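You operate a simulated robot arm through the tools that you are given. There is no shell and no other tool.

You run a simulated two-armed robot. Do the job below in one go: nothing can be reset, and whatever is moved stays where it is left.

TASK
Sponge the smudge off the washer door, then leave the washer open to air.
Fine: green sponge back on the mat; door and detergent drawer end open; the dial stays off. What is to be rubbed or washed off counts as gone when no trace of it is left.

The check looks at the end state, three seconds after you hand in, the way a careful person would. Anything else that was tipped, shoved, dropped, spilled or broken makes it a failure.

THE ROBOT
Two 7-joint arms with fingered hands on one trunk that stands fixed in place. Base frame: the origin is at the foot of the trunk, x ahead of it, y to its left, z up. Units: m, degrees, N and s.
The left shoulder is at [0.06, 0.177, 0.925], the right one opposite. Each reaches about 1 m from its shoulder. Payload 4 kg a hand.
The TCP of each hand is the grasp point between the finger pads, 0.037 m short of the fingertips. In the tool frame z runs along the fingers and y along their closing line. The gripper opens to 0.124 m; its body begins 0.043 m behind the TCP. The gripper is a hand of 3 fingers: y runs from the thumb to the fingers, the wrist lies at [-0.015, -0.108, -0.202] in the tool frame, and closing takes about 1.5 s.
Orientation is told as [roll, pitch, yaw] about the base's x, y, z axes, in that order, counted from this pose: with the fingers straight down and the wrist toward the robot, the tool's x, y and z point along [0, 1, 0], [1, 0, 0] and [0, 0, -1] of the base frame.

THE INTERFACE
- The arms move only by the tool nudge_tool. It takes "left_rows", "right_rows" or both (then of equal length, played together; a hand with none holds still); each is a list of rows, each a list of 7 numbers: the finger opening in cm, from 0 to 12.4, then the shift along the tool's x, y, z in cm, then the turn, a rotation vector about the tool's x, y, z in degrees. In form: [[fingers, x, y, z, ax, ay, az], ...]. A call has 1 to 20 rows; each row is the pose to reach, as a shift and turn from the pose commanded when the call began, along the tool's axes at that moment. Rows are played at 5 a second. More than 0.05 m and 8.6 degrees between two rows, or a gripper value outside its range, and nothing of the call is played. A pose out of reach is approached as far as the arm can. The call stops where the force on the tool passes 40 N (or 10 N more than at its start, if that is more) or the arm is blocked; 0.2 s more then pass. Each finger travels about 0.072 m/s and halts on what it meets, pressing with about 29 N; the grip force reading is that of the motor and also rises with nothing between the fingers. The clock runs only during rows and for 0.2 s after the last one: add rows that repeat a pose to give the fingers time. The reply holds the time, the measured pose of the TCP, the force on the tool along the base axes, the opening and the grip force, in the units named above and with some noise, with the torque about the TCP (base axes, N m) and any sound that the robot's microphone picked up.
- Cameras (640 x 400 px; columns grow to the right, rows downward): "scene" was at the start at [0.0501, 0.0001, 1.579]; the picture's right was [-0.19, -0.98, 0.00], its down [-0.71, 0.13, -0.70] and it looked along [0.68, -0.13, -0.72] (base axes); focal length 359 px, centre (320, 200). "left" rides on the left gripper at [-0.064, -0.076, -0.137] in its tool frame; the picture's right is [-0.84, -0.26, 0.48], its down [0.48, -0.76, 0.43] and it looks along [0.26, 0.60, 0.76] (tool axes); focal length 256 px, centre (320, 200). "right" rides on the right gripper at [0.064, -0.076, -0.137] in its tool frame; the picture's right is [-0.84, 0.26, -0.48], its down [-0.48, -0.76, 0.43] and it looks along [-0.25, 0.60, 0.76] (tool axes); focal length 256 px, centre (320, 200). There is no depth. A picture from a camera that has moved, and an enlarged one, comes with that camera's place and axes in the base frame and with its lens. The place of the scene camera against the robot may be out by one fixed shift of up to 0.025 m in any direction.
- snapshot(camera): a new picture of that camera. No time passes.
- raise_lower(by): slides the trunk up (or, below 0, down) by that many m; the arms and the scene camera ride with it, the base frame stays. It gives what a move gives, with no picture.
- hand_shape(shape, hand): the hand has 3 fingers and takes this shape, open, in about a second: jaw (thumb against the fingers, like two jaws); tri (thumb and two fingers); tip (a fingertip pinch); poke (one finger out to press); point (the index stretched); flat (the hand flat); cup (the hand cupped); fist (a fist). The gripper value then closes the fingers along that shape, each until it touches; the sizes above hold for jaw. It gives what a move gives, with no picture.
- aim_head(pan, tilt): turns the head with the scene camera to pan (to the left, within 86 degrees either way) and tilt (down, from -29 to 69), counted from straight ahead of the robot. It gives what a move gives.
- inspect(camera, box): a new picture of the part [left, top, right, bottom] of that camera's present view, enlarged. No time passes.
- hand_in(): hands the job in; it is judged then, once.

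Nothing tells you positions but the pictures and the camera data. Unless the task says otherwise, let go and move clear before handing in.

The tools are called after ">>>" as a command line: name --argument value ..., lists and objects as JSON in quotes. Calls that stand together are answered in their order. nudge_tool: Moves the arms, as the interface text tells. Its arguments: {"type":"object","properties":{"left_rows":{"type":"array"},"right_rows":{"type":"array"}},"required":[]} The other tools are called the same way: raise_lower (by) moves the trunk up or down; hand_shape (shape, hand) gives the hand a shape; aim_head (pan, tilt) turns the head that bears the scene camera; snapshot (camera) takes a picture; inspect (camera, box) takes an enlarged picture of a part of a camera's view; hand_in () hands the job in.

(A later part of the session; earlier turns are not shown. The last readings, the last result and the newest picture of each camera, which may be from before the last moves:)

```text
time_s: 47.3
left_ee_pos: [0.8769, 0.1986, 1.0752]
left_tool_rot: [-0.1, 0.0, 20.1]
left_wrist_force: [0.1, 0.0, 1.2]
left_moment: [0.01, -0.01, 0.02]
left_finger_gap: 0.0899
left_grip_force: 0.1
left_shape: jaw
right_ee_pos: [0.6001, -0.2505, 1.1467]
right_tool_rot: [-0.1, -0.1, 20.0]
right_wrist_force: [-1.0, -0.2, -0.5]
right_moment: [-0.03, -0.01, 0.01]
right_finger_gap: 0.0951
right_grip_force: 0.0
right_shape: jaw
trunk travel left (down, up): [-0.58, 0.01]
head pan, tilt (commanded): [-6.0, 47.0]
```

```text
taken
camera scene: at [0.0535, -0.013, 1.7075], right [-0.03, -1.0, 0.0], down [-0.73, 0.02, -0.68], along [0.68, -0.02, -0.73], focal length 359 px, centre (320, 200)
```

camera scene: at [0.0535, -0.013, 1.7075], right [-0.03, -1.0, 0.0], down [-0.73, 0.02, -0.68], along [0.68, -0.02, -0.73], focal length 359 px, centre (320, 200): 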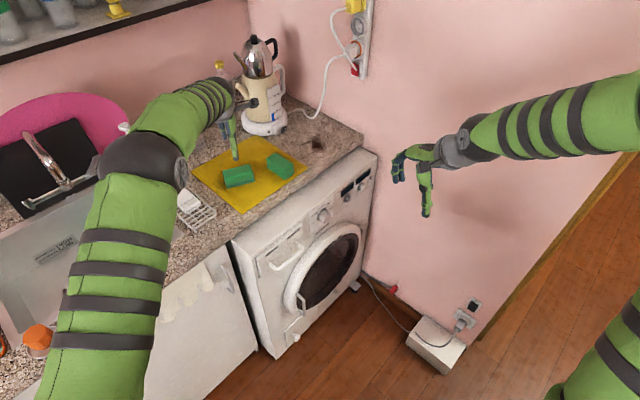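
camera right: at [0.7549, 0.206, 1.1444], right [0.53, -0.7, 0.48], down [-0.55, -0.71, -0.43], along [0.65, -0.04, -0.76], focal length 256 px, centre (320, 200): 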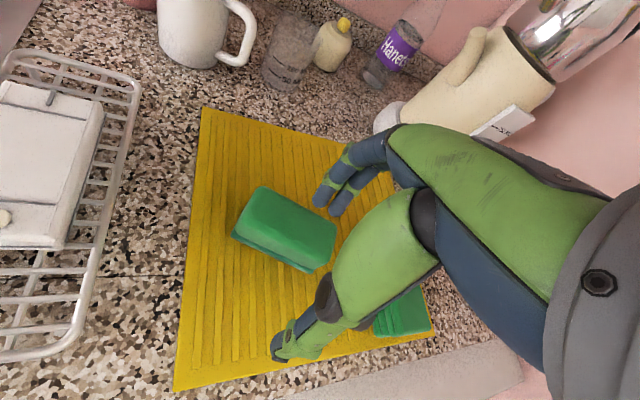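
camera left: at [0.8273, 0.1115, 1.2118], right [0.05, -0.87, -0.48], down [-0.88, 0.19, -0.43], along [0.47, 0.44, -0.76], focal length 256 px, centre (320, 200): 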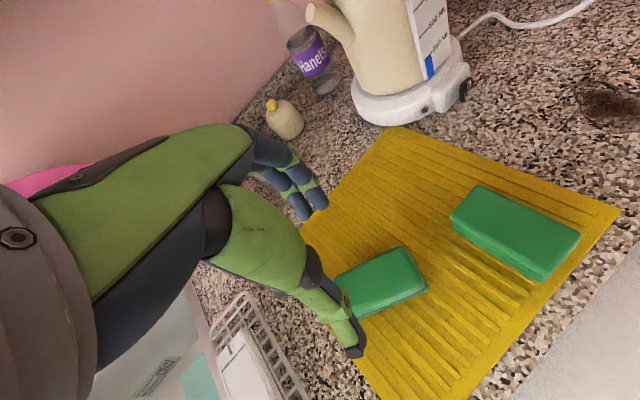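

>>> nudge_tool --left_rows '[[9, 0, 0, 4, 0, 0, 0], [9, 0, 0, 8, 0, 0, 0], [9, 0, 0, 10.5, 0, 0, 0], [9, 0, 0, 11.6, 0, 0, 0], [7, 0, 0, 11.6, 0, 0, 0], [5, 0, 0, 11.6, 0, 0, 0], [3, 0, 0, 11.6, 0, 0, 0], [1.5, 0, 0, 11.6, 0, 0, 0], [1.5, 0, 0, 11.6, 0, 0, 0], [1.5, 0, 0, 11.6, 0, 0, 0], [1.5, 0, 0, 9.5, 0, 0, 0], [1.5, 0, 0, 8, 0, 0, 0], [1.5, -1.5, -2.8, 8, 0, 0, 0], [1.5, -3.0, -5.6, 8, 0, 0, 0], [1.5, -3.0, -5.6, 8, 0, 0, 0]]'

>>> snapshot --camera "left"

>>> inspect --camera "scene" --box '[170, 110, 330, 220]'

```text
time_s: 50.5
left_ee_pos: [0.8362, 0.1503, 0.9947]
left_tool_rot: [-0.1, 0.0, 20.0]
left_wrist_force: [-0.4, 0.2, 0.0]
left_moment: [-0.03, -0.01, 0.01]
left_finger_gap: 0.0511
left_grip_force: 29.3
left_shape: jaw
right_ee_pos: [0.601, -0.2504, 1.1462]
right_tool_rot: [0.1, 0.0, 19.9]
right_wrist_force: [-0.8, 0.2, -0.3]
right_moment: [0.03, 0.01, 0.0]
right_finger_gap: 0.0954
right_grip_force: 0.1
right_shape: jaw
trunk travel left (down, up): [-0.58, 0.01]
head pan, tilt (commanded): [-6.0, 47.0]
```

```text
taken
camera left: at [0.787, 0.0642, 1.1315], right [0.05, -0.88, -0.48], down [-0.88, 0.19, -0.43], along [0.47, 0.44, -0.76], focal length 256 px, centre (320, 200)
```

left: 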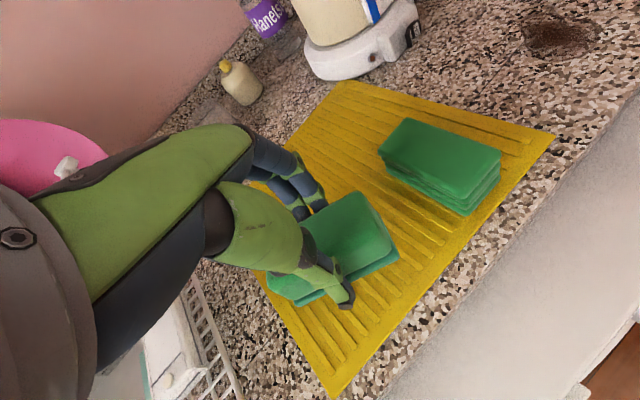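

```text
3.64 times, centred on (250, 165) of scene
camera zoom: at [0.0536, -0.0125, 1.7075], right [-0.03, -1.0, 0.0], down [-0.73, 0.02, -0.68], along [0.68, -0.02, -0.73], focal length 1304 px, centre (574, 327)
```

zoom: 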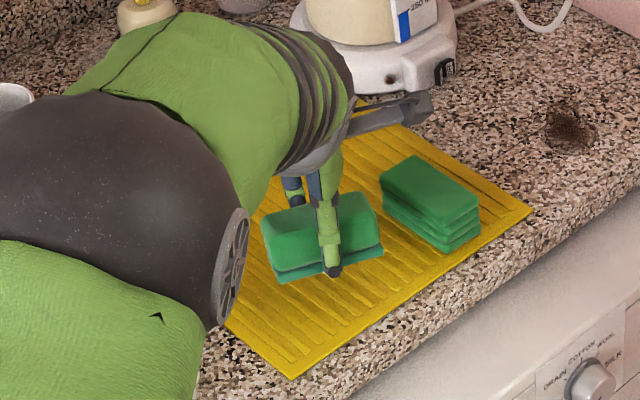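

>>> nudge_tool --left_rows '[[1.5, 0, 0, 2, 0, 0, 0], [1.5, 0, 0, 3.4, 0, 0, 0], [1.5, 0, 0, 3.4, 0, 0, 0], [3.5, 0, 0, 3.4, 0, 0, 0], [5.5, 0, 0, 3.4, 0, 0, 0], [7.5, 0, 0, 3.4, 0, 0, 0], [9, 0, 0, 3.4, 0, 0, 0], [9, 0, 0, 3.4, 0, 0, 0], [9, 0, 0, 1, 0, 0, 0], [9, 0, 0, -3, 0, 0, 0], [9, 0, 0, -7, 0, 0, 0], [9, 0, 0, -11, 0, 0, 0], [9, 0, 0, -15, 0, 0, 0]]'

>>> nudge_tool --left_rows '[[9, 2.7, -2.3, -1, 0, 0, 0], [9, 5.4, -4.6, -2, 0, 0, 0], [9, 8.1, -7, -3, 0, 0, 0], [9, 10.9, -9.3, -4, 0, 0, 0], [9, 13.6, -11.6, -5, 0, 0, 0], [9, 16.3, -13.9, -6, 0, 0, 0], [9, 19, -16.3, -7, 0, 0, 0], [9, 21.7, -18.6, -8, 0, 0, 0], [9, 24.4, -20.9, -9, 0, 0, 0], [9, 24.4, -20.9, -9, 0, 0, 0]]'

>>> snapshot --camera "scene"

>>> inspect --camera "scene" --box '[170, 110, 330, 220]'

```text
time_s: 53.3
left_ee_pos: [0.835, 0.1507, 1.1457]
left_tool_rot: [0.0, -0.1, 20.1]
left_wrist_force: [-0.4, -0.4, 0.3]
left_moment: [0.03, 0.0, -0.01]
left_finger_gap: 0.0901
left_grip_force: 0.0
left_shape: jaw
right_ee_pos: [0.6005, -0.2518, 1.1471]
right_tool_rot: [0.1, 0.0, 19.9]
right_wrist_force: [-0.4, -0.6, 0.5]
right_moment: [-0.01, 0.05, 0.01]
right_finger_gap: 0.0951
right_grip_force: 0.0
right_shape: jaw
trunk travel left (down, up): [-0.58, 0.01]
head pan, tilt (commanded): [-6.0, 47.0]
```

```text
time_s: 55.5
left_ee_pos: [0.5557, 0.3072, 1.2336]
left_tool_rot: [0.0, 0.0, 20.0]
left_wrist_force: [-0.8, -1.0, 0.2]
left_moment: [-0.03, 0.0, -0.02]
left_finger_gap: 0.0895
left_grip_force: 0.1
left_shape: jaw
right_ee_pos: [0.6013, -0.2489, 1.1456]
right_tool_rot: [0.0, 0.0, 20.0]
right_wrist_force: [0.3, -0.1, 0.2]
right_moment: [-0.01, 0.02, 0.05]
right_finger_gap: 0.0949
right_grip_force: 0.1
right_shape: jaw
trunk travel left (down, up): [-0.58, 0.01]
head pan, tilt (commanded): [-6.0, 47.0]
```

```text
taken
camera scene: at [0.0542, -0.0136, 1.7074], right [-0.03, -1.0, 0.0], down [-0.73, 0.03, -0.68], along [0.68, -0.02, -0.73], focal length 359 px, centre (320, 200)
```

scene: 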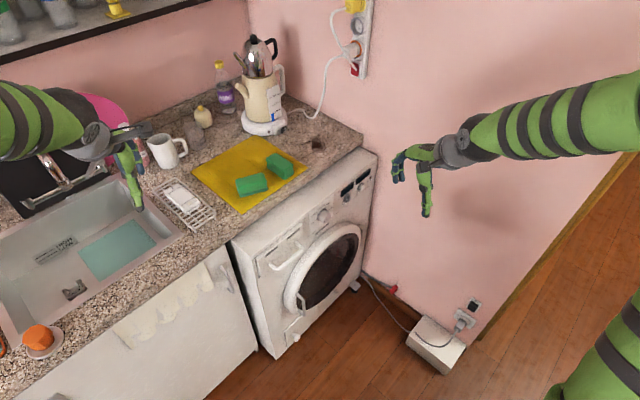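

```text
3.64 times, centred on (250, 165) of scene
camera zoom: at [0.0542, -0.0136, 1.7074], right [-0.03, -1.0, 0.0], down [-0.73, 0.03, -0.68], along [0.68, -0.02, -0.73], focal length 1304 px, centre (574, 327)
```

zoom: 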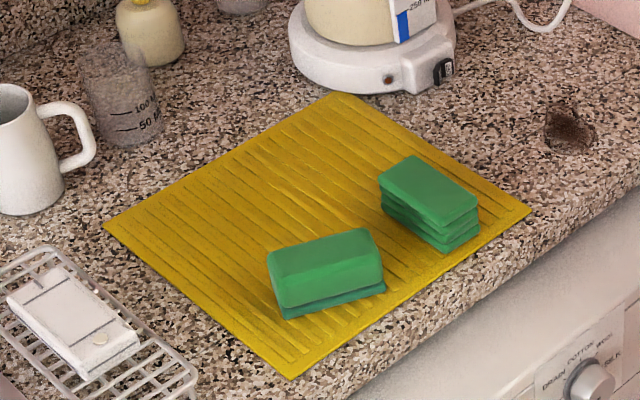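

The sponge is now at about (0.836, 0.150). I'll bring the right hand over it.

>>> nudge_tool --right_rows '[[9.5, 2.7, 3.25, 0.5, 0, 0, 0], [9.5, 5.4, 6.5, 1, 0, 0, 0], [9.5, 8.1, 9.75, 1.5, 0, 0, 0], [9.5, 10.8, 13, 2, 0, 0, 0], [9.5, 13.5, 16.25, 2.5, 0, 0, 0], [9.5, 16.2, 19.5, 3, 0, 0, 0], [9.5, 18.9, 22.75, 3.5, 0, 0, 0], [9.5, 21.6, 26, 4.5, 0, 0, 0], [9.5, 24.3, 29.25, 6, 0, 0, 0], [9.5, 27, 32.5, 8, 0, 0, 0], [9.5, 29.56, 35.77, 10, 0, 0, 0], [9.5, 29.56, 35.77, 12.6, 0, 0, 0], [9.5, 29.56, 35.77, 12.6, 0, 0, 0]]'

>>> snapshot --camera "right"

>>> inspect --camera "scene" --box '[170, 110, 330, 220]'

```text
time_s: 58.3
left_ee_pos: [0.5547, 0.3075, 1.2332]
left_tool_rot: [0.0, 0.0, 20.1]
left_wrist_force: [0.1, 0.0, -1.0]
left_moment: [-0.02, -0.01, 0.02]
left_finger_gap: 0.0896
left_grip_force: 0.1
left_shape: jaw
right_ee_pos: [0.8348, 0.1491, 1.0225]
right_tool_rot: [0.0, 0.0, 20.0]
right_wrist_force: [1.2, -0.1, 0.2]
right_moment: [0.04, 0.0, -0.02]
right_finger_gap: 0.0952
right_grip_force: 0.1
right_shape: jaw
trunk travel left (down, up): [-0.58, 0.01]
head pan, tilt (commanded): [-6.0, 47.0]
```

```text
taken
camera right: at [0.7412, 0.1826, 1.1589], right [0.53, -0.7, 0.48], down [-0.55, -0.71, -0.43], along [0.65, -0.04, -0.76], focal length 256 px, centre (320, 200)
```

right: 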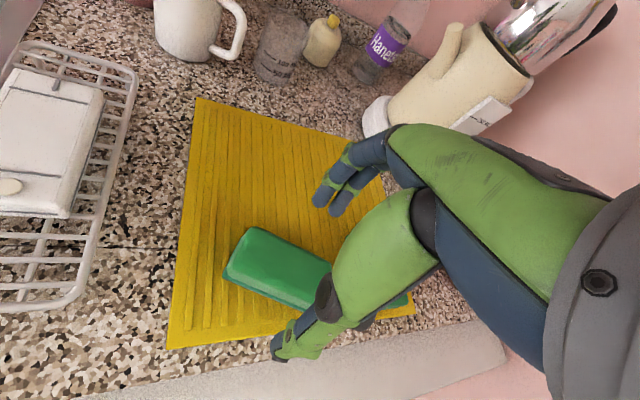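

```text
3.64 times, centred on (250, 165) of scene
camera zoom: at [0.0535, -0.0124, 1.7075], right [-0.03, -1.0, 0.0], down [-0.73, 0.02, -0.68], along [0.68, -0.02, -0.73], focal length 1304 px, centre (574, 327)
```

zoom: 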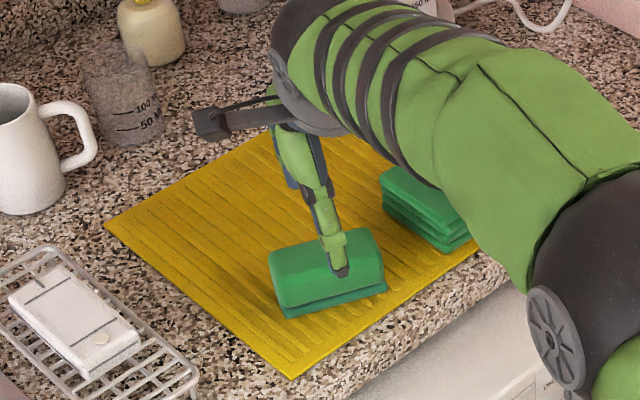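

Aligned within a centimetre. I'll descend to a slightly higher grip than before and close the right hand.

>>> nudge_tool --right_rows '[[9.5, 0.5, 0, 3, 0, 0, 0], [9.5, 0.5, 0, 5, 0, 0, 0], [9.5, 0.5, 0, 5.8, 0, 0, 0], [7.5, 0.5, 0, 5.8, 0, 0, 0], [5.5, 0.5, 0, 5.8, 0, 0, 0], [3.5, 0.5, 0, 5.8, 0, 0, 0], [1.5, 0.5, 0, 5.8, 0, 0, 0], [1.5, 0.5, 0, 5.8, 0, 0, 0], [1.5, 0.5, 0, 5.8, 0, 0, 0]]'

>>> inspect --camera "right" --box '[200, 180, 400, 380]'

>>> inspect --camera "scene" --box '[220, 150, 290, 200]'

```text
time_s: 60.3
left_ee_pos: [0.5541, 0.3077, 1.2338]
left_tool_rot: [-0.1, -0.1, 20.1]
left_wrist_force: [-0.5, 0.4, 0.3]
left_moment: [0.01, 0.01, 0.03]
left_finger_gap: 0.0897
left_grip_force: 0.0
left_shape: jaw
right_ee_pos: [0.831, 0.1542, 0.966]
right_tool_rot: [0.0, -0.2, 20.0]
right_wrist_force: [0.0, -0.7, 5.5]
right_moment: [0.07, -0.15, 0.01]
right_finger_gap: 0.0501
right_grip_force: 29.6
right_shape: jaw
trunk travel left (down, up): [-0.58, 0.01]
head pan, tilt (commanded): [-6.0, 47.0]
```

```text
2.00 times, centred on (300, 280) of right
camera zoom: at [0.739, 0.1872, 1.1017], right [0.53, -0.7, 0.48], down [-0.55, -0.71, -0.44], along [0.65, -0.04, -0.76], focal length 512 px, centre (360, 40)
```

zoom: 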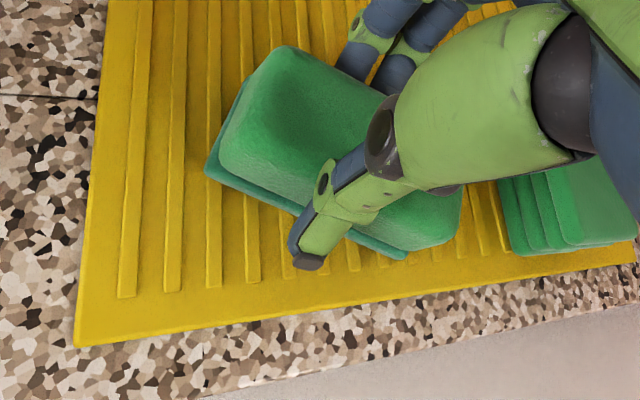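

```text
8.00 times, centred on (255, 175) of scene
camera zoom: at [0.0526, -0.0129, 1.7076], right [-0.03, -1.0, 0.0], down [-0.73, 0.02, -0.68], along [0.68, -0.02, -0.73], focal length 2869 px, centre (840, 400)
```

zoom: 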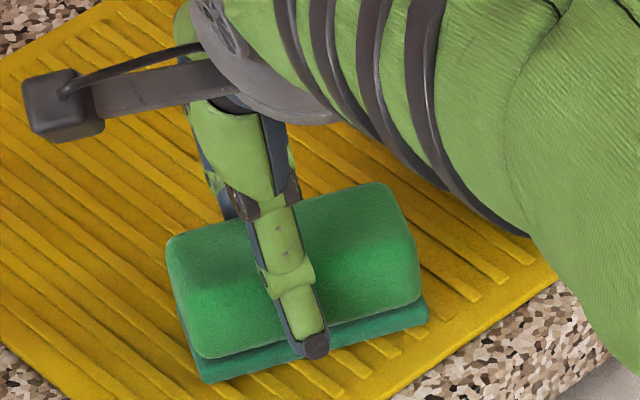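

The grip is on the foam only, with the pad standing free. I'll lift and carry it back out over the open floor.

>>> nudge_tool --right_rows '[[1.5, 0, 0, -3, 0, 0, 0], [1.5, 0, 0, -7, 0, 0, 0], [1.5, 0, 0, -11, 0, 0, 0], [1.5, -2.7, -3.2, -13, 0, 0, 0], [1.5, -5.4, -6.4, -14, 0, 0, 0], [1.5, -8.1, -9.6, -15, 0, 0, 0], [1.5, -10.8, -12.8, -15.4, 0, 0, 0], [1.5, -13.5, -16, -15.4, 0, 0, 0], [1.5, -16.2, -19.2, -15.4, 0, 0, 0], [1.5, -18.9, -22.4, -15.4, 0, 0, 0], [1.5, -21.6, -25.6, -15.4, 0, 0, 0], [1.5, -24.3, -28.8, -15.4, 0, 0, 0], [1.5, -27.2, -32, -15.4, 0, 0, 0], [1.5, -30.1, -35.5, -15.4, 0, 0, 0]]'

>>> snapshot --camera "scene"

>>> snapshot --camera "right"

```text
time_s: 63.3
left_ee_pos: [0.5528, 0.3081, 1.2352]
left_tool_rot: [-0.1, 0.1, 20.1]
left_wrist_force: [-0.8, -0.3, -0.2]
left_moment: [0.05, 0.02, -0.02]
left_finger_gap: 0.0901
left_grip_force: 0.0
left_shape: jaw
right_ee_pos: [0.6041, -0.251, 1.12]
right_tool_rot: [0.0, 0.0, 20.0]
right_wrist_force: [-0.1, 0.4, -0.3]
right_moment: [0.0, -0.02, 0.01]
right_finger_gap: 0.0494
right_grip_force: 28.9
right_shape: jaw
trunk travel left (down, up): [-0.58, 0.01]
head pan, tilt (commanded): [-6.0, 47.0]
```

```text
taken
camera scene: at [0.0522, -0.0141, 1.7076], right [-0.03, -1.0, 0.0], down [-0.73, 0.03, -0.68], along [0.68, -0.02, -0.73], focal length 359 px, centre (320, 200)
```

scene: 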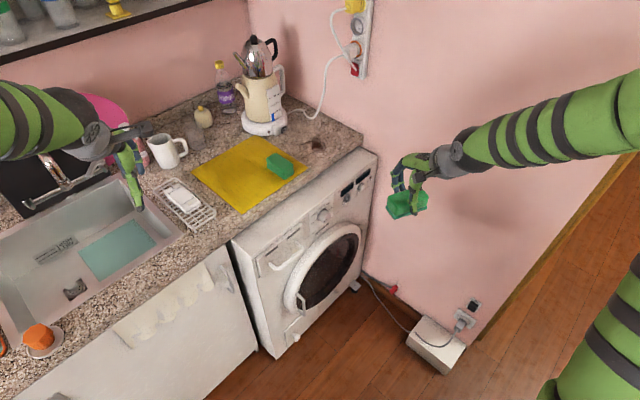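

```text
taken
camera right: at [0.5108, -0.2179, 1.2557], right [0.53, -0.7, 0.48], down [-0.55, -0.71, -0.44], along [0.65, -0.03, -0.76], focal length 256 px, centre (320, 200)
```

right: 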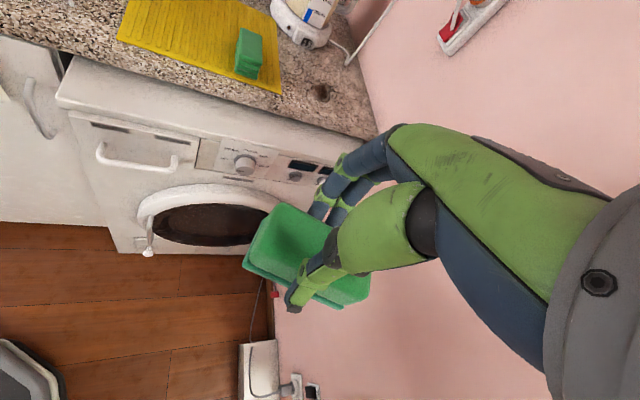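

The sponge is secure. I'll pull the left hand back over the floor and, with the right hand, lower and turn the sponge pad toward the door.

>>> nudge_tool --left_rows '[[9, 0.9, -2.8, 0.4, 0, 0, 0], [9, 1.8, -5.6, 0.9, 0, 0, 0], [9, 2.7, -8.3, 1.3, 0, 0, 0], [9, 3.6, -11.1, 1.8, 0, 0, 0], [9, 4.5, -13.9, 2.2, 0, 0, 0], [9, 5.4, -16.7, 2.6, 0, 0, 0], [9, 6.3, -19.4, 3, 0, 0, 0], [9, 7.2, -22.2, 3.5, 0, 0, 0], [9, 7.2, -22.2, 3.5, 0, 0, 0], [9, 7.2, -22.2, 3.5, 0, 0, 0], [9, 7.2, -22.2, 3.5, 0, 0, 0], [9, 7.2, -22.2, 3.5, 0, 0, 0], [9, 7.2, -22.2, 3.5, 0, 0, 0], [9, 7.2, -22.2, 3.5, 0, 0, 0], [9, 7.2, -22.2, 3.5, 0, 0, 0]]' --right_rows '[[1.5, -0.36, -0.46, 2.3, -3.9, 5.54, 3.9], [1.5, -0.71, -0.93, 4.6, -7.8, 11.1, 7.8], [1.5, -1.07, -1.39, 6.9, -11.6, 16.6, 11.6], [1.5, -1.42, -1.86, 9.1, -15.5, 22.2, 15.5], [1.5, -1.78, -2.3, 11.4, -19.4, 27.7, 19.4], [1.5, -2.1, -2.8, 13.7, -23.3, 33.3, 23.3], [1.5, -2.5, -3.25, 16, -27.2, 38.8, 27.2], [1.5, -2.85, -3.7, 18.3, -31, 44.3, 31], [1.5, -3.2, -4.2, 20.6, -34.9, 49.9, 34.9], [1.5, -3.56, -4.64, 22.9, -38.8, 55.4, 38.8], [1.5, -3.9, -5.1, 25.1, -42.7, 61, 42.7], [1.5, -4.3, -5.6, 27.4, -46.5, 66.5, 46.5], [1.5, -4.6, -6.0, 29.7, -50.4, 72, 50.4], [1.5, -4.98, -6.5, 32, -54.3, 77.6, 54.3], [1.5, -4.98, -6.5, 32, -54.3, 77.6, 54.3]]'

>>> snapshot --camera "scene"

>>> snapshot --camera "right"

```text
time_s: 66.5
left_ee_pos: [0.349, 0.3083, 1.2242]
left_tool_rot: [0.1, 0.0, 20.1]
left_wrist_force: [-0.5, -0.6, 0.0]
left_moment: [-0.02, 0.0, -0.02]
left_finger_gap: 0.0898
left_grip_force: 0.0
left_shape: jaw
left hand out of reach, approached as far as the arm can: row 7, 8, 9, 10, 11, 12, 13, 14, 15
right_ee_pos: [0.5588, -0.3192, 0.7973]
right_tool_rot: [90.0, -0.1, -50.0]
right_wrist_force: [0.1, -0.2, -0.5]
right_moment: [-0.05, 0.01, -0.02]
right_finger_gap: 0.0491
right_grip_force: 29.1
right_shape: jaw
trunk travel left (down, up): [-0.58, 0.01]
head pan, tilt (commanded): [-6.0, 47.0]
```

```text
taken
camera scene: at [0.0531, -0.0129, 1.7075], right [-0.03, -1.0, 0.0], down [-0.73, 0.02, -0.68], along [0.68, -0.02, -0.73], focal length 359 px, centre (320, 200)
```

scene: 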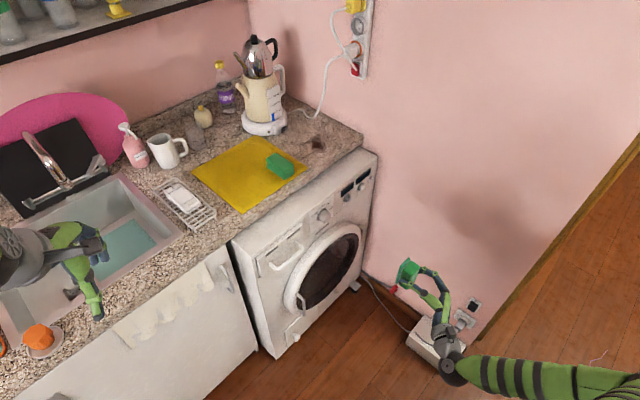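

```text
taken
camera right: at [0.4051, -0.3485, 0.8611], right [-0.2, -0.51, -0.84], down [-0.15, 0.86, -0.48], along [0.97, 0.03, -0.25], focal length 256 px, centre (320, 200)
```

right: 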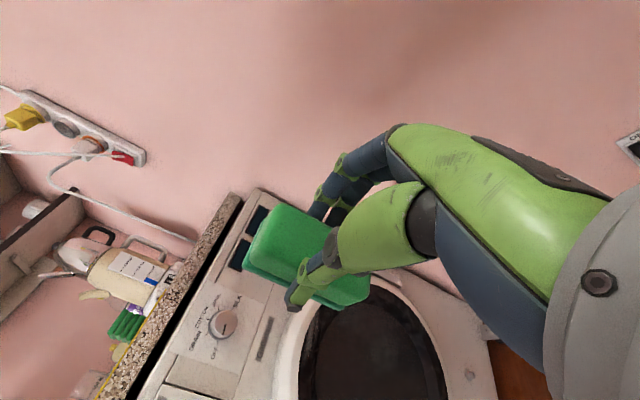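

The right hand is in the wiping pose. I'll lower the trunk so both arms work at door height, then bring the left hand in as a camera to watch.

>>> raise_lower --by -0.17

>>> snapshot --camera "scene"

```text
time_s: 68.5
left_ee_pos: [0.3495, 0.3089, 1.0542]
left_tool_rot: [0.1, 0.2, 20.1]
left_wrist_force: [-0.3, -0.1, 0.0]
left_moment: [-0.02, 0.05, -0.01]
left_finger_gap: 0.0896
left_grip_force: 0.0
left_shape: jaw
right_ee_pos: [0.5592, -0.3181, 0.6283]
right_tool_rot: [90.0, 0.0, -50.0]
right_wrist_force: [0.2, -0.9, 0.4]
right_moment: [0.01, 0.02, 0.02]
right_finger_gap: 0.0491
right_grip_force: 29.5
right_shape: jaw
trunk travel left (down, up): [-0.41, 0.18]
head pan, tilt (commanded): [-6.0, 47.0]
```

```text
taken
camera scene: at [0.0531, -0.0129, 1.5376], right [-0.03, -1.0, 0.0], down [-0.73, 0.02, -0.68], along [0.68, -0.02, -0.73], focal length 359 px, centre (320, 200)
```

scene: 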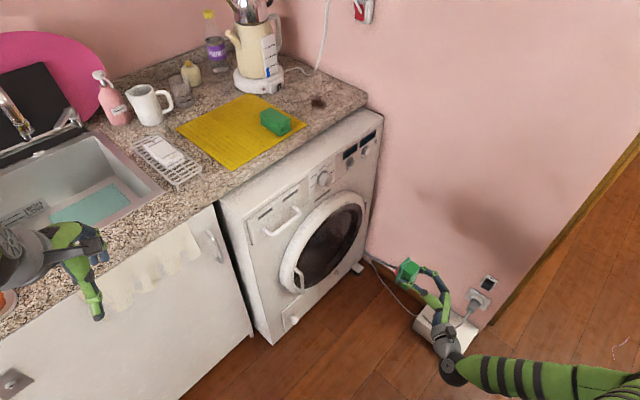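

>>> nudge_tool --left_rows '[[9, -3.03, 0.42, 2.2, -5.6, -1, 2.7], [9, -6.05, 0.84, 4.4, -11.3, -2, 5.5], [9, -9.08, 1.26, 6.6, -16.9, -3, 8.2], [9, -12.1, 1.68, 8.8, -22.6, -4, 10.9], [9, -15.1, 2.1, 11, -28.2, -5, 13.6], [9, -18.2, 2.5, 13.2, -33.9, -6, 16.4], [9, -21.19, 2.94, 15.4, -39.5, -7, 19.1], [9, -21.19, 2.94, 15.4, -39.5, -7, 19.1]]'

>>> snapshot --camera "left"

>>> snapshot --camera "scene"

```text
time_s: 70.3
left_ee_pos: [0.5162, 0.0821, 0.877]
left_tool_rot: [-0.3, -39.8, 0.3]
left_wrist_force: [0.6, -0.2, -0.5]
left_moment: [0.0, -0.02, -0.02]
left_finger_gap: 0.0896
left_grip_force: 0.1
left_shape: jaw
left hand out of reach, approached as far as the arm can: row 1, 2, 3, 4, 5, 6, 7, 8
right_ee_pos: [0.5591, -0.3181, 0.6275]
right_tool_rot: [90.0, 0.0, -50.0]
right_wrist_force: [-0.3, 0.5, -0.6]
right_moment: [0.02, 0.01, 0.0]
right_finger_gap: 0.0487
right_grip_force: 29.0
right_shape: jaw
trunk travel left (down, up): [-0.41, 0.18]
head pan, tilt (commanded): [-6.0, 47.0]
```

```text
taken
camera left: at [0.3705, 0.0174, 0.9331], right [0.11, -0.84, -0.53], down [-0.31, 0.48, -0.82], along [0.94, 0.26, -0.2], focal length 256 px, centre (320, 200)
```

left: 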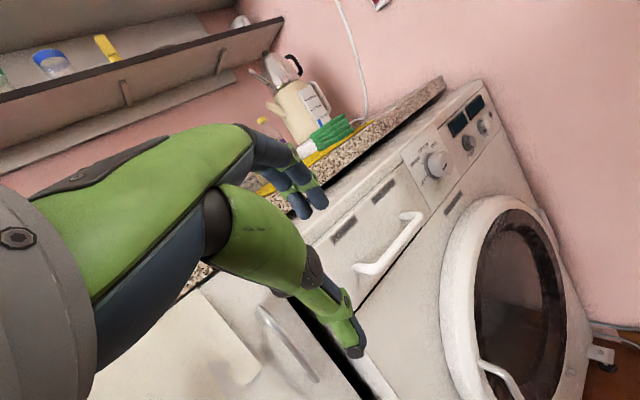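

```text
taken
camera scene: at [0.0534, -0.013, 1.5375], right [-0.03, -1.0, 0.0], down [-0.73, 0.02, -0.68], along [0.68, -0.02, -0.73], focal length 359 px, centre (320, 200)
```

scene: 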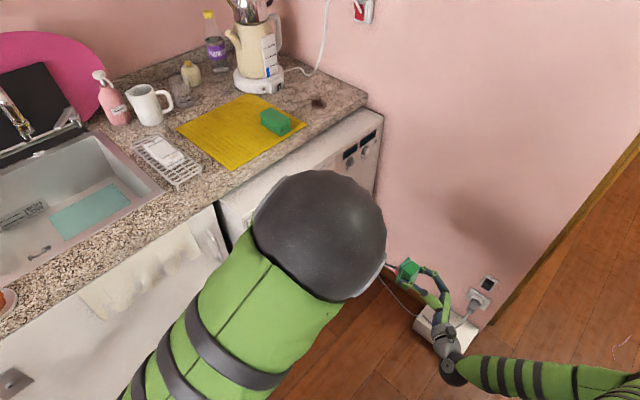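

The left camera now sees the washer's door from the side. I'll zoom on it for the smudge.

>>> inspect --camera "left" --box '[430, 180, 600, 400]'

>>> inspect --camera "left" --box '[470, 185, 570, 260]'

>>> snapshot --camera "right"

```text
1.82 times, centred on (515, 290) of left
camera zoom: at [0.3705, 0.0174, 0.9331], right [0.11, -0.84, -0.53], down [-0.31, 0.48, -0.82], along [0.94, 0.26, -0.2], focal length 465 px, centre (-34, 36)
```

zoom: 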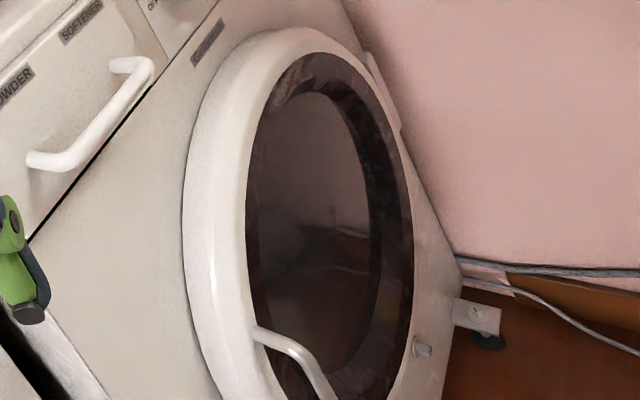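

```text
5.33 times, centred on (520, 222) of left
camera zoom: at [0.3705, 0.0174, 0.9331], right [0.11, -0.84, -0.53], down [-0.31, 0.48, -0.82], along [0.94, 0.26, -0.2], focal length 1365 px, centre (-747, 80)
```

zoom: 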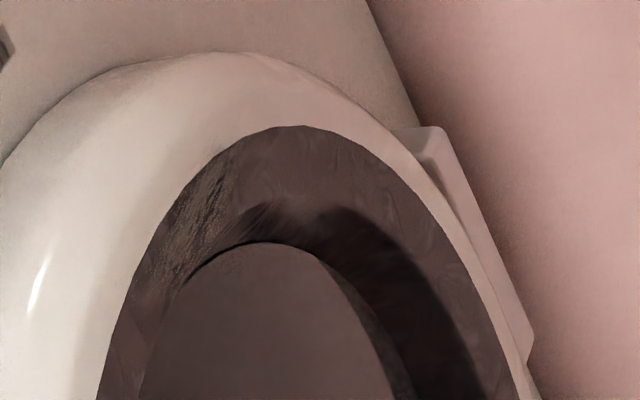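

```text
taken
camera right: at [0.4054, -0.3484, 0.6913], right [-0.2, -0.51, -0.84], down [-0.16, 0.86, -0.48], along [0.97, 0.03, -0.26], focal length 256 px, centre (320, 200)
```

right: 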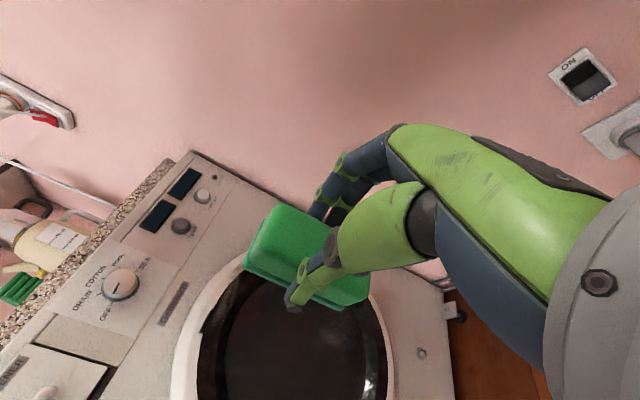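

The smudge sits hard up against the inside edge of the white rim, about 10 cm wide near z 0.63. I'll bring the sponge up to just short of the glass, tilted to follow the curve, and check before touching.

>>> nudge_tool --right_rows '[[1.5, -0.6, 0.1, 4.2, 0, 0, 2], [1.5, -1.2, 0.2, 8.4, 0, 0, 4], [1.5, -1.8, 0.3, 12.6, 0, 0, 6], [1.5, -2.4, 0.4, 16.8, 0, 0, 8], [1.5, -3.0, 0.5, 21, 0, 0, 10], [1.5, -3.35, 0.54, 24, 0, 0, 10], [1.5, -3.35, 0.54, 24, 0, 0, 10]]'

>>> snapshot --camera "left"

>>> inspect --camera "left" --box '[430, 180, 600, 400]'

>>> snapshot --camera "right"

```text
time_s: 71.9
left_ee_pos: [0.5171, 0.082, 0.8767]
left_tool_rot: [-0.1, -39.8, 0.3]
left_wrist_force: [-0.3, -0.1, 0.6]
left_moment: [0.03, -0.02, -0.05]
left_finger_gap: 0.0897
left_grip_force: 0.1
left_shape: jaw
right_ee_pos: [0.744, -0.17, 0.5923]
right_tool_rot: [90.0, 10.1, -50.1]
right_wrist_force: [-1.2, 0.5, 0.2]
right_moment: [0.01, 0.01, -0.06]
right_finger_gap: 0.0489
right_grip_force: 29.1
right_shape: jaw
trunk travel left (down, up): [-0.41, 0.18]
head pan, tilt (commanded): [-6.0, 47.0]
```

```text
taken
camera left: at [0.3708, 0.0175, 0.9336], right [0.11, -0.84, -0.53], down [-0.31, 0.48, -0.82], along [0.94, 0.26, -0.2], focal length 256 px, centre (320, 200)
```

left: 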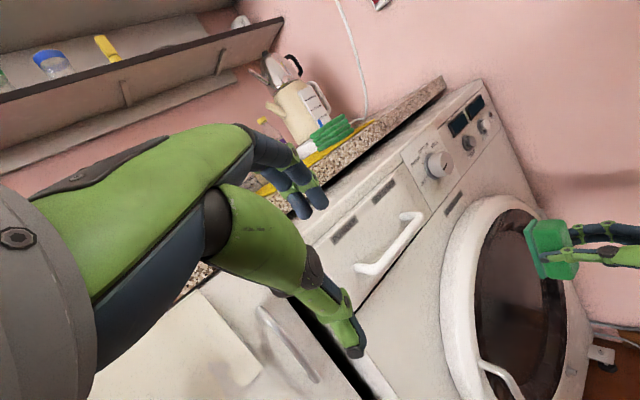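

```text
1.82 times, centred on (515, 290) of left
camera zoom: at [0.3708, 0.0175, 0.9336], right [0.11, -0.84, -0.53], down [-0.31, 0.48, -0.82], along [0.94, 0.26, -0.2], focal length 465 px, centre (-34, 36)
```

zoom: 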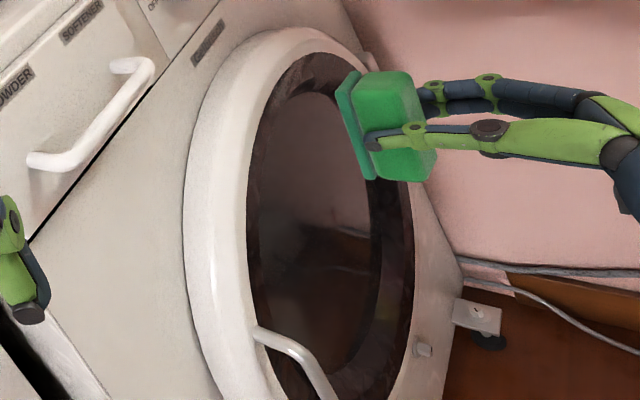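

```text
taken
camera right: at [0.5996, -0.2089, 0.6679], right [-0.3, -0.39, -0.87], down [-0.2, 0.92, -0.34], along [0.93, 0.07, -0.36], focal length 256 px, centre (320, 200)
```

right: 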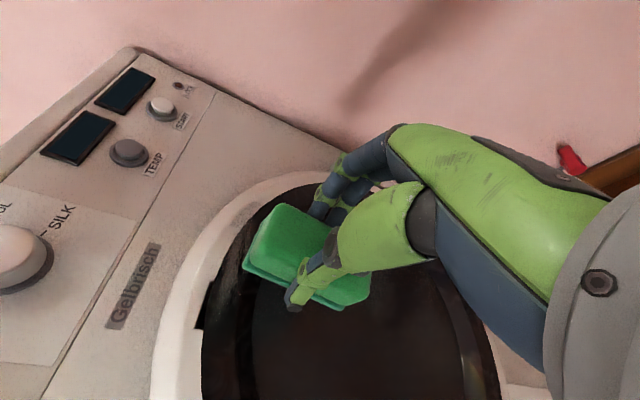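

>>> inspect --camera "right" --box '[170, 170, 350, 340]'

```text
2.35 times, centred on (260, 255) of right
camera zoom: at [0.5996, -0.2089, 0.6679], right [-0.3, -0.39, -0.87], down [-0.2, 0.92, -0.34], along [0.93, 0.07, -0.36], focal length 602 px, centre (461, 71)
```

zoom: 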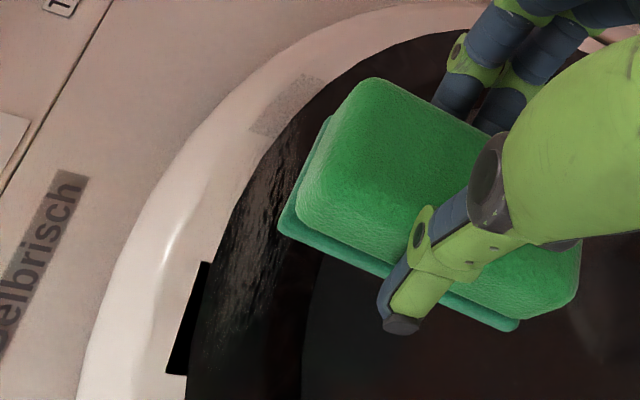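

>>> inspect --camera "left" --box '[480, 185, 580, 260]'

>>> inspect --camera "right" --box '[190, 250, 260, 330]'

```text
5.33 times, centred on (530, 222) of left
camera zoom: at [0.3708, 0.0175, 0.9336], right [0.11, -0.84, -0.53], down [-0.31, 0.48, -0.82], along [0.94, 0.26, -0.2], focal length 1365 px, centre (-800, 80)
```

zoom: 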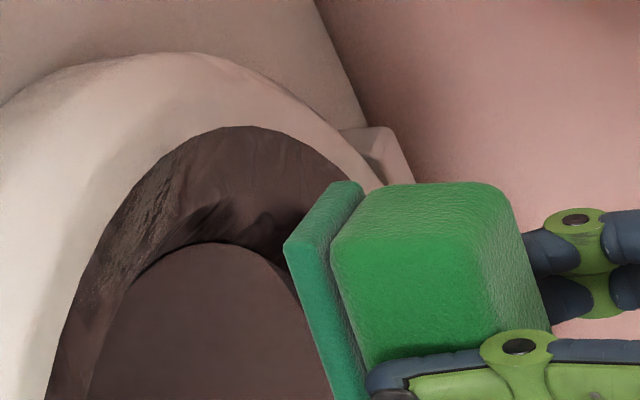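

```text
5.00 times, centred on (225, 290) of right
camera zoom: at [0.5996, -0.2089, 0.6679], right [-0.3, -0.39, -0.87], down [-0.2, 0.92, -0.34], along [0.93, 0.07, -0.36], focal length 1280 px, centre (795, -250)
```

zoom: 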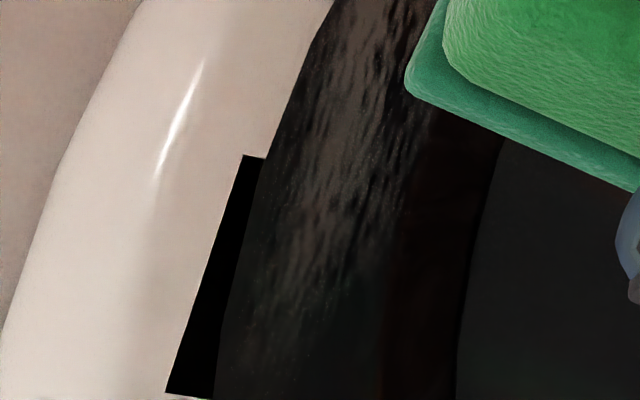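

The smudge is a flat patch just reaching over the rim's inner lip at its ends, so a flat wipe that overlaps the rim should cover it. I'll move up slightly and ease the sponge into contact.

>>> nudge_tool --right_rows '[[1.5, 2.0, -0.35, 1.5, 0, 0, 0], [1.5, 2.0, -0.35, 3.0, 0, 0, 0], [1.5, 2.0, -0.35, 3.8, 0, 0, 0], [1.5, 2.0, -0.35, 4.3, 0, 0, 0], [1.5, 2.0, -0.35, 4.7, 0, 0, 0]]'

>>> inspect --camera "left" --box '[460, 170, 600, 280]'

>>> inspect --camera "right" --box '[150, 150, 380, 350]'

```text
time_s: 73.1
left_ee_pos: [0.5158, 0.0811, 0.8779]
left_tool_rot: [-0.1, -40.0, 0.2]
left_wrist_force: [-0.5, 0.5, -0.4]
left_moment: [-0.01, -0.02, -0.03]
left_finger_gap: 0.0899
left_grip_force: 0.1
left_shape: jaw
right_ee_pos: [0.7803, -0.1404, 0.6131]
right_tool_rot: [90.0, 10.3, -50.2]
right_wrist_force: [-30.8, -17.9, 3.8]
right_moment: [0.13, -0.2, 0.35]
right_finger_gap: 0.0485
right_grip_force: 29.0
right_shape: jaw
trunk travel left (down, up): [-0.41, 0.18]
head pan, tilt (commanded): [-6.0, 47.0]
```

```text
3.64 times, centred on (530, 225) of left
camera zoom: at [0.3695, 0.0164, 0.9342], right [0.11, -0.84, -0.53], down [-0.31, 0.48, -0.82], along [0.95, 0.26, -0.2], focal length 931 px, centre (-444, 109)
```

zoom: 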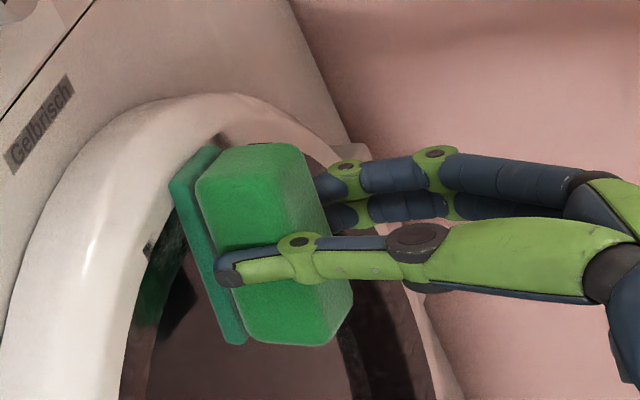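

```text
2.00 times, centred on (265, 250) of right
camera zoom: at [0.6352, -0.1795, 0.6899], right [-0.3, -0.39, -0.87], down [-0.2, 0.92, -0.34], along [0.93, 0.07, -0.36], focal length 512 px, centre (430, 100)
```

zoom: 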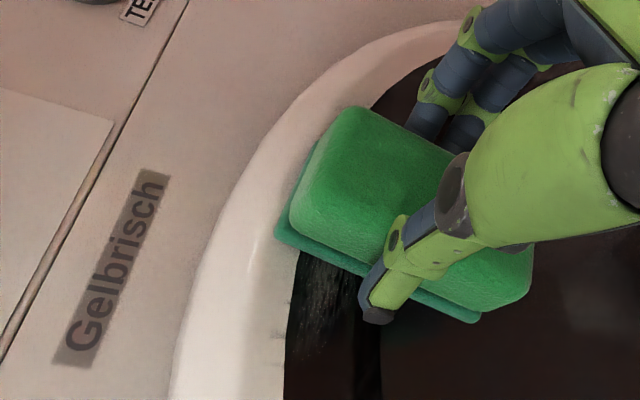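

In contact at about 35 N, just as predicted. I'll ease off slightly and rub sideways across the patch.

>>> nudge_tool --right_rows '[[1.5, -0.17, -0.98, -0.1, 0, 0, 0], [1.5, -0.35, -1.97, -0.1, 0, 0, 0], [1.5, -0.52, -2.95, -0.1, 0, 0, 0], [1.5, -0.7, -3.94, -0.1, 0, 0, 0], [1.5, -0.87, -4.92, -0.1, 0, 0, 0], [1.5, -0.95, -5.4, -0.1, 0, 0, 0], [1.5, -0.7, -3.94, -0.1, 0, 0, 0], [1.5, -0.43, -2.46, -0.1, 0, 0, 0], [1.5, -0.17, -0.98, -0.1, 0, 0, 0], [1.5, 0.09, 0.5, -0.1, 0, 0, 0], [1.5, 0.35, 1.97, -0.1, 0, 0, 0], [1.5, 0.6, 3.45, -0.1, 0, 0, 0], [1.5, 0.87, 4.92, -0.1, 0, 0, 0], [1.5, 1.1, 6.4, -0.1, 0, 0, 0], [1.5, 1.3, 7.4, -0.1, 0, 0, 0], [1.5, 0.87, 4.92, -0.1, 0, 0, 0], [1.5, 0.43, 2.46, -0.1, 0, 0, 0], [1.5, 0, 0, -0.1, 0, 0, 0]]'

>>> inspect --camera "right" --box '[150, 150, 380, 350]'

>>> inspect --camera "left" --box '[460, 170, 600, 280]'

```text
time_s: 73.9
left_ee_pos: [0.5166, 0.0836, 0.8771]
left_tool_rot: [-0.1, -39.9, 0.4]
left_wrist_force: [1.3, 0.1, -0.4]
left_moment: [0.0, -0.03, 0.0]
left_finger_gap: 0.09
left_grip_force: 0.1
left_shape: jaw
right_ee_pos: [0.7665, -0.1226, 0.613]
right_tool_rot: [89.9, 9.8, -51.0]
right_wrist_force: [-16.8, -24.9, 2.9]
right_moment: [0.03, -0.1, -0.47]
right_finger_gap: 0.0484
right_grip_force: 29.2
right_shape: jaw
trunk travel left (down, up): [-0.41, 0.18]
head pan, tilt (commanded): [-6.0, 47.0]
stopped in row 4 (right hand): the force on the tool passed its limit at 46 N (the readings are from after the stop); the commanded pose is now the measured one
```

```text
2.00 times, centred on (265, 250) of right
camera zoom: at [0.6195, -0.1611, 0.6888], right [-0.31, -0.39, -0.87], down [-0.19, 0.92, -0.35], along [0.93, 0.06, -0.35], focal length 512 px, centre (430, 100)
```

zoom: 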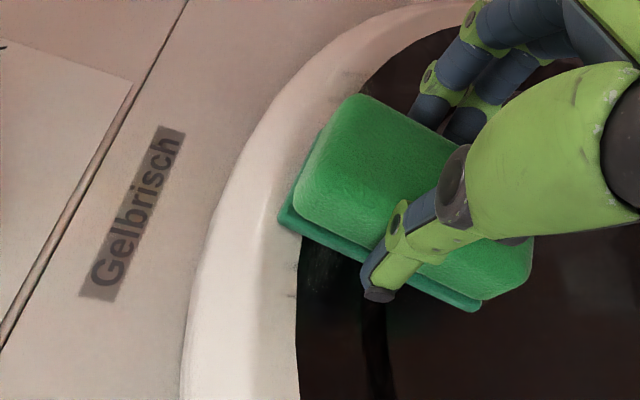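

```text
3.64 times, centred on (530, 225) of left
camera zoom: at [0.3704, 0.0183, 0.9339], right [0.12, -0.84, -0.53], down [-0.31, 0.48, -0.82], along [0.94, 0.26, -0.2], focal length 931 px, centre (-444, 109)
```

zoom: 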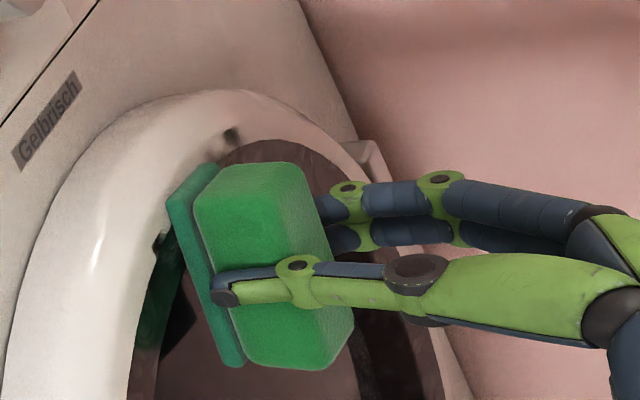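

It's working: the rubbed part is clean. Pressure was a bit high, so I'll ease off a few millimetres and continue.

>>> nudge_tool --right_rows '[[1.5, 0, 0, -0.2, 0, 0, 0], [1.5, -0.1, -0.5, -0.2, 0, 0, 0], [1.5, -0.17, -1.0, -0.2, 0, 0, 0]]'

```text
time_s: 74.7
left_ee_pos: [0.5166, 0.0824, 0.8779]
left_tool_rot: [-0.1, -39.9, 0.3]
left_wrist_force: [-0.8, 0.4, 1.3]
left_moment: [0.03, 0.01, 0.01]
left_finger_gap: 0.0899
left_grip_force: 0.1
left_shape: jaw
right_ee_pos: [0.7581, -0.1148, 0.6134]
right_tool_rot: [89.9, 9.9, -50.8]
right_wrist_force: [-11.9, -30.5, -0.9]
right_moment: [0.01, 0.07, -0.73]
right_finger_gap: 0.0487
right_grip_force: 28.9
right_shape: jaw
trunk travel left (down, up): [-0.41, 0.18]
head pan, tilt (commanded): [-6.0, 47.0]
```

>>> nudge_tool --right_rows '[[1.5, -0.17, -1.0, -0.05, 0, 0, 0], [1.5, -0.26, -1.48, -0.05, 0, 0, 0], [1.5, 0, 0, 0, 0, 0, 0], [1.5, 0.26, 1.48, 0, 0, 0, 0], [1.5, 0.52, 2.95, 0, 0, 0, 0], [1.5, 0.78, 4.43, 0, 0, 0, 0]]'

>>> inspect --camera "right" --box '[150, 150, 380, 350]'

>>> inspect --camera "left" --box '[460, 170, 600, 280]'

```text
time_s: 75.4
left_ee_pos: [0.5149, 0.0832, 0.8783]
left_tool_rot: [-0.1, -39.9, 0.4]
left_wrist_force: [0.9, 0.1, 0.8]
left_moment: [-0.05, 0.02, 0.02]
left_finger_gap: 0.0901
left_grip_force: 0.0
left_shape: jaw
right_ee_pos: [0.7478, -0.1077, 0.6111]
right_tool_rot: [89.9, 9.8, -50.7]
right_wrist_force: [-19.2, -20.1, 4.8]
right_moment: [0.02, -0.19, -0.28]
right_finger_gap: 0.0487
right_grip_force: 28.8
right_shape: jaw
trunk travel left (down, up): [-0.41, 0.18]
head pan, tilt (commanded): [-6.0, 47.0]
stopped in row 3 (right hand): the force on the tool passed its limit at 47 N (the readings are from after the stop); the commanded pose is now the measured one
```

```text
2.00 times, centred on (265, 250) of right
camera zoom: at [0.6025, -0.145, 0.6883], right [-0.31, -0.39, -0.87], down [-0.19, 0.92, -0.35], along [0.93, 0.06, -0.36], focal length 512 px, centre (430, 100)
```

zoom: 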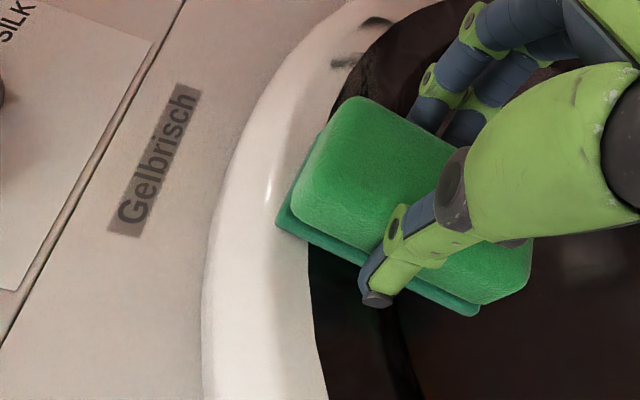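

```text
3.64 times, centred on (530, 225) of left
camera zoom: at [0.3701, 0.0185, 0.934], right [0.12, -0.84, -0.53], down [-0.31, 0.48, -0.82], along [0.94, 0.26, -0.2], focal length 931 px, centre (-444, 109)
```

zoom: 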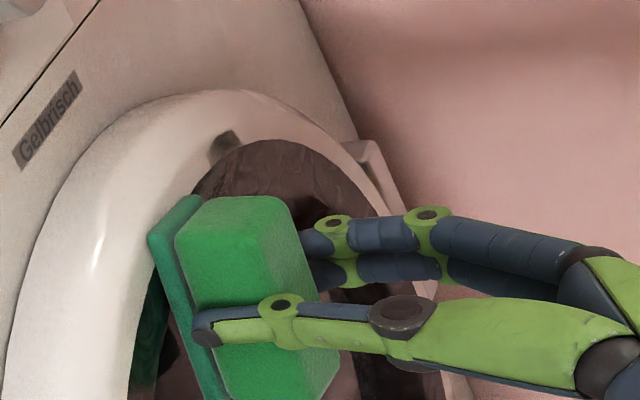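

>>> nudge_tool --right_rows '[[1.5, 0, 0, -0.3, 0, 0, 0], [1.5, 0, 0, -0.3, 0, 0, 0]]'

```text
time_s: 76.0
left_ee_pos: [0.5164, 0.0844, 0.8772]
left_tool_rot: [-0.1, -39.8, 0.5]
left_wrist_force: [-0.1, -0.1, 0.1]
left_moment: [0.02, -0.01, -0.02]
left_finger_gap: 0.0899
left_grip_force: 0.1
left_shape: jaw
right_ee_pos: [0.7473, -0.107, 0.6121]
right_tool_rot: [89.9, 10.0, -50.3]
right_wrist_force: [-3.6, -9.7, -0.4]
right_moment: [0.0, 0.03, -0.38]
right_finger_gap: 0.0487
right_grip_force: 29.3
right_shape: jaw
trunk travel left (down, up): [-0.41, 0.18]
head pan, tilt (commanded): [-6.0, 47.0]
```

About 10 N now. I'll sweep right across the whole patch at this pressure.

>>> nudge_tool --right_rows '[[1.5, 0.2, 1.18, 0.0, 0, 0, 0], [1.5, 0.42, 2.36, 0.02, 0, 0, 0], [1.5, 0.62, 3.55, 0.03, 0, 0, 0], [1.5, 0.83, 4.73, 0.05, 0, 0, 0], [1.5, 1.04, 5.9, 0.06, 0, 0, 0], [1.5, 1.25, 7.1, 0.07, 0, 0, 0], [1.5, 1.46, 8.27, 0.08, 0, 0, 0], [1.5, 1.67, 9.46, 0.09, 0, 0, 0], [1.5, 1.87, 10.6, 0.1, 0, 0, 0], [1.5, 2.1, 11.8, 0.1, 0, 0, 0]]'

>>> inspect --camera "right" --box '[150, 150, 380, 350]'

>>> inspect --camera "left" --box '[460, 170, 600, 280]'

```text
time_s: 78.2
left_ee_pos: [0.5173, 0.0837, 0.8769]
left_tool_rot: [-0.1, -39.8, 0.3]
left_wrist_force: [-0.2, -0.7, 0.1]
left_moment: [0.01, 0.04, 0.03]
left_finger_gap: 0.0898
left_grip_force: 0.1
left_shape: jaw
right_ee_pos: [0.8232, -0.1969, 0.6116]
right_tool_rot: [89.8, 10.1, -50.4]
right_wrist_force: [0.3, -0.7, -0.6]
right_moment: [-0.02, -0.01, -0.03]
right_finger_gap: 0.0486
right_grip_force: 28.8
right_shape: jaw
trunk travel left (down, up): [-0.41, 0.18]
head pan, tilt (commanded): [-6.0, 47.0]
```

```text
2.00 times, centred on (265, 250) of right
camera zoom: at [0.6781, -0.2362, 0.6882], right [-0.3, -0.39, -0.87], down [-0.2, 0.92, -0.35], along [0.93, 0.07, -0.36], focal length 512 px, centre (430, 100)
```

zoom: 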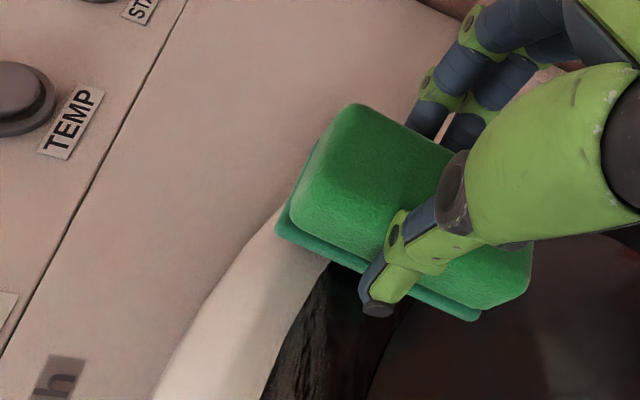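

```text
3.64 times, centred on (530, 225) of left
camera zoom: at [0.3712, 0.0183, 0.9334], right [0.12, -0.84, -0.53], down [-0.31, 0.48, -0.82], along [0.94, 0.26, -0.2], focal length 931 px, centre (-444, 109)
```

zoom: 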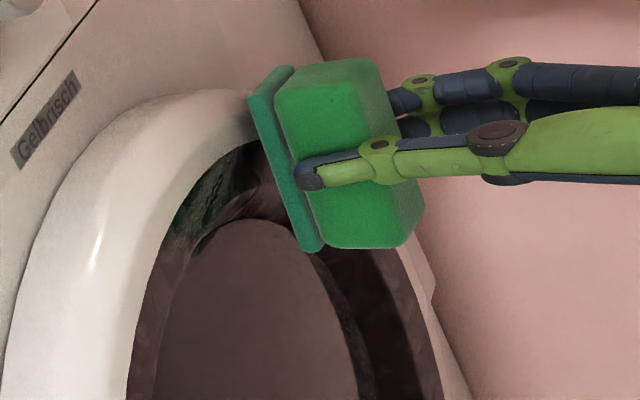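

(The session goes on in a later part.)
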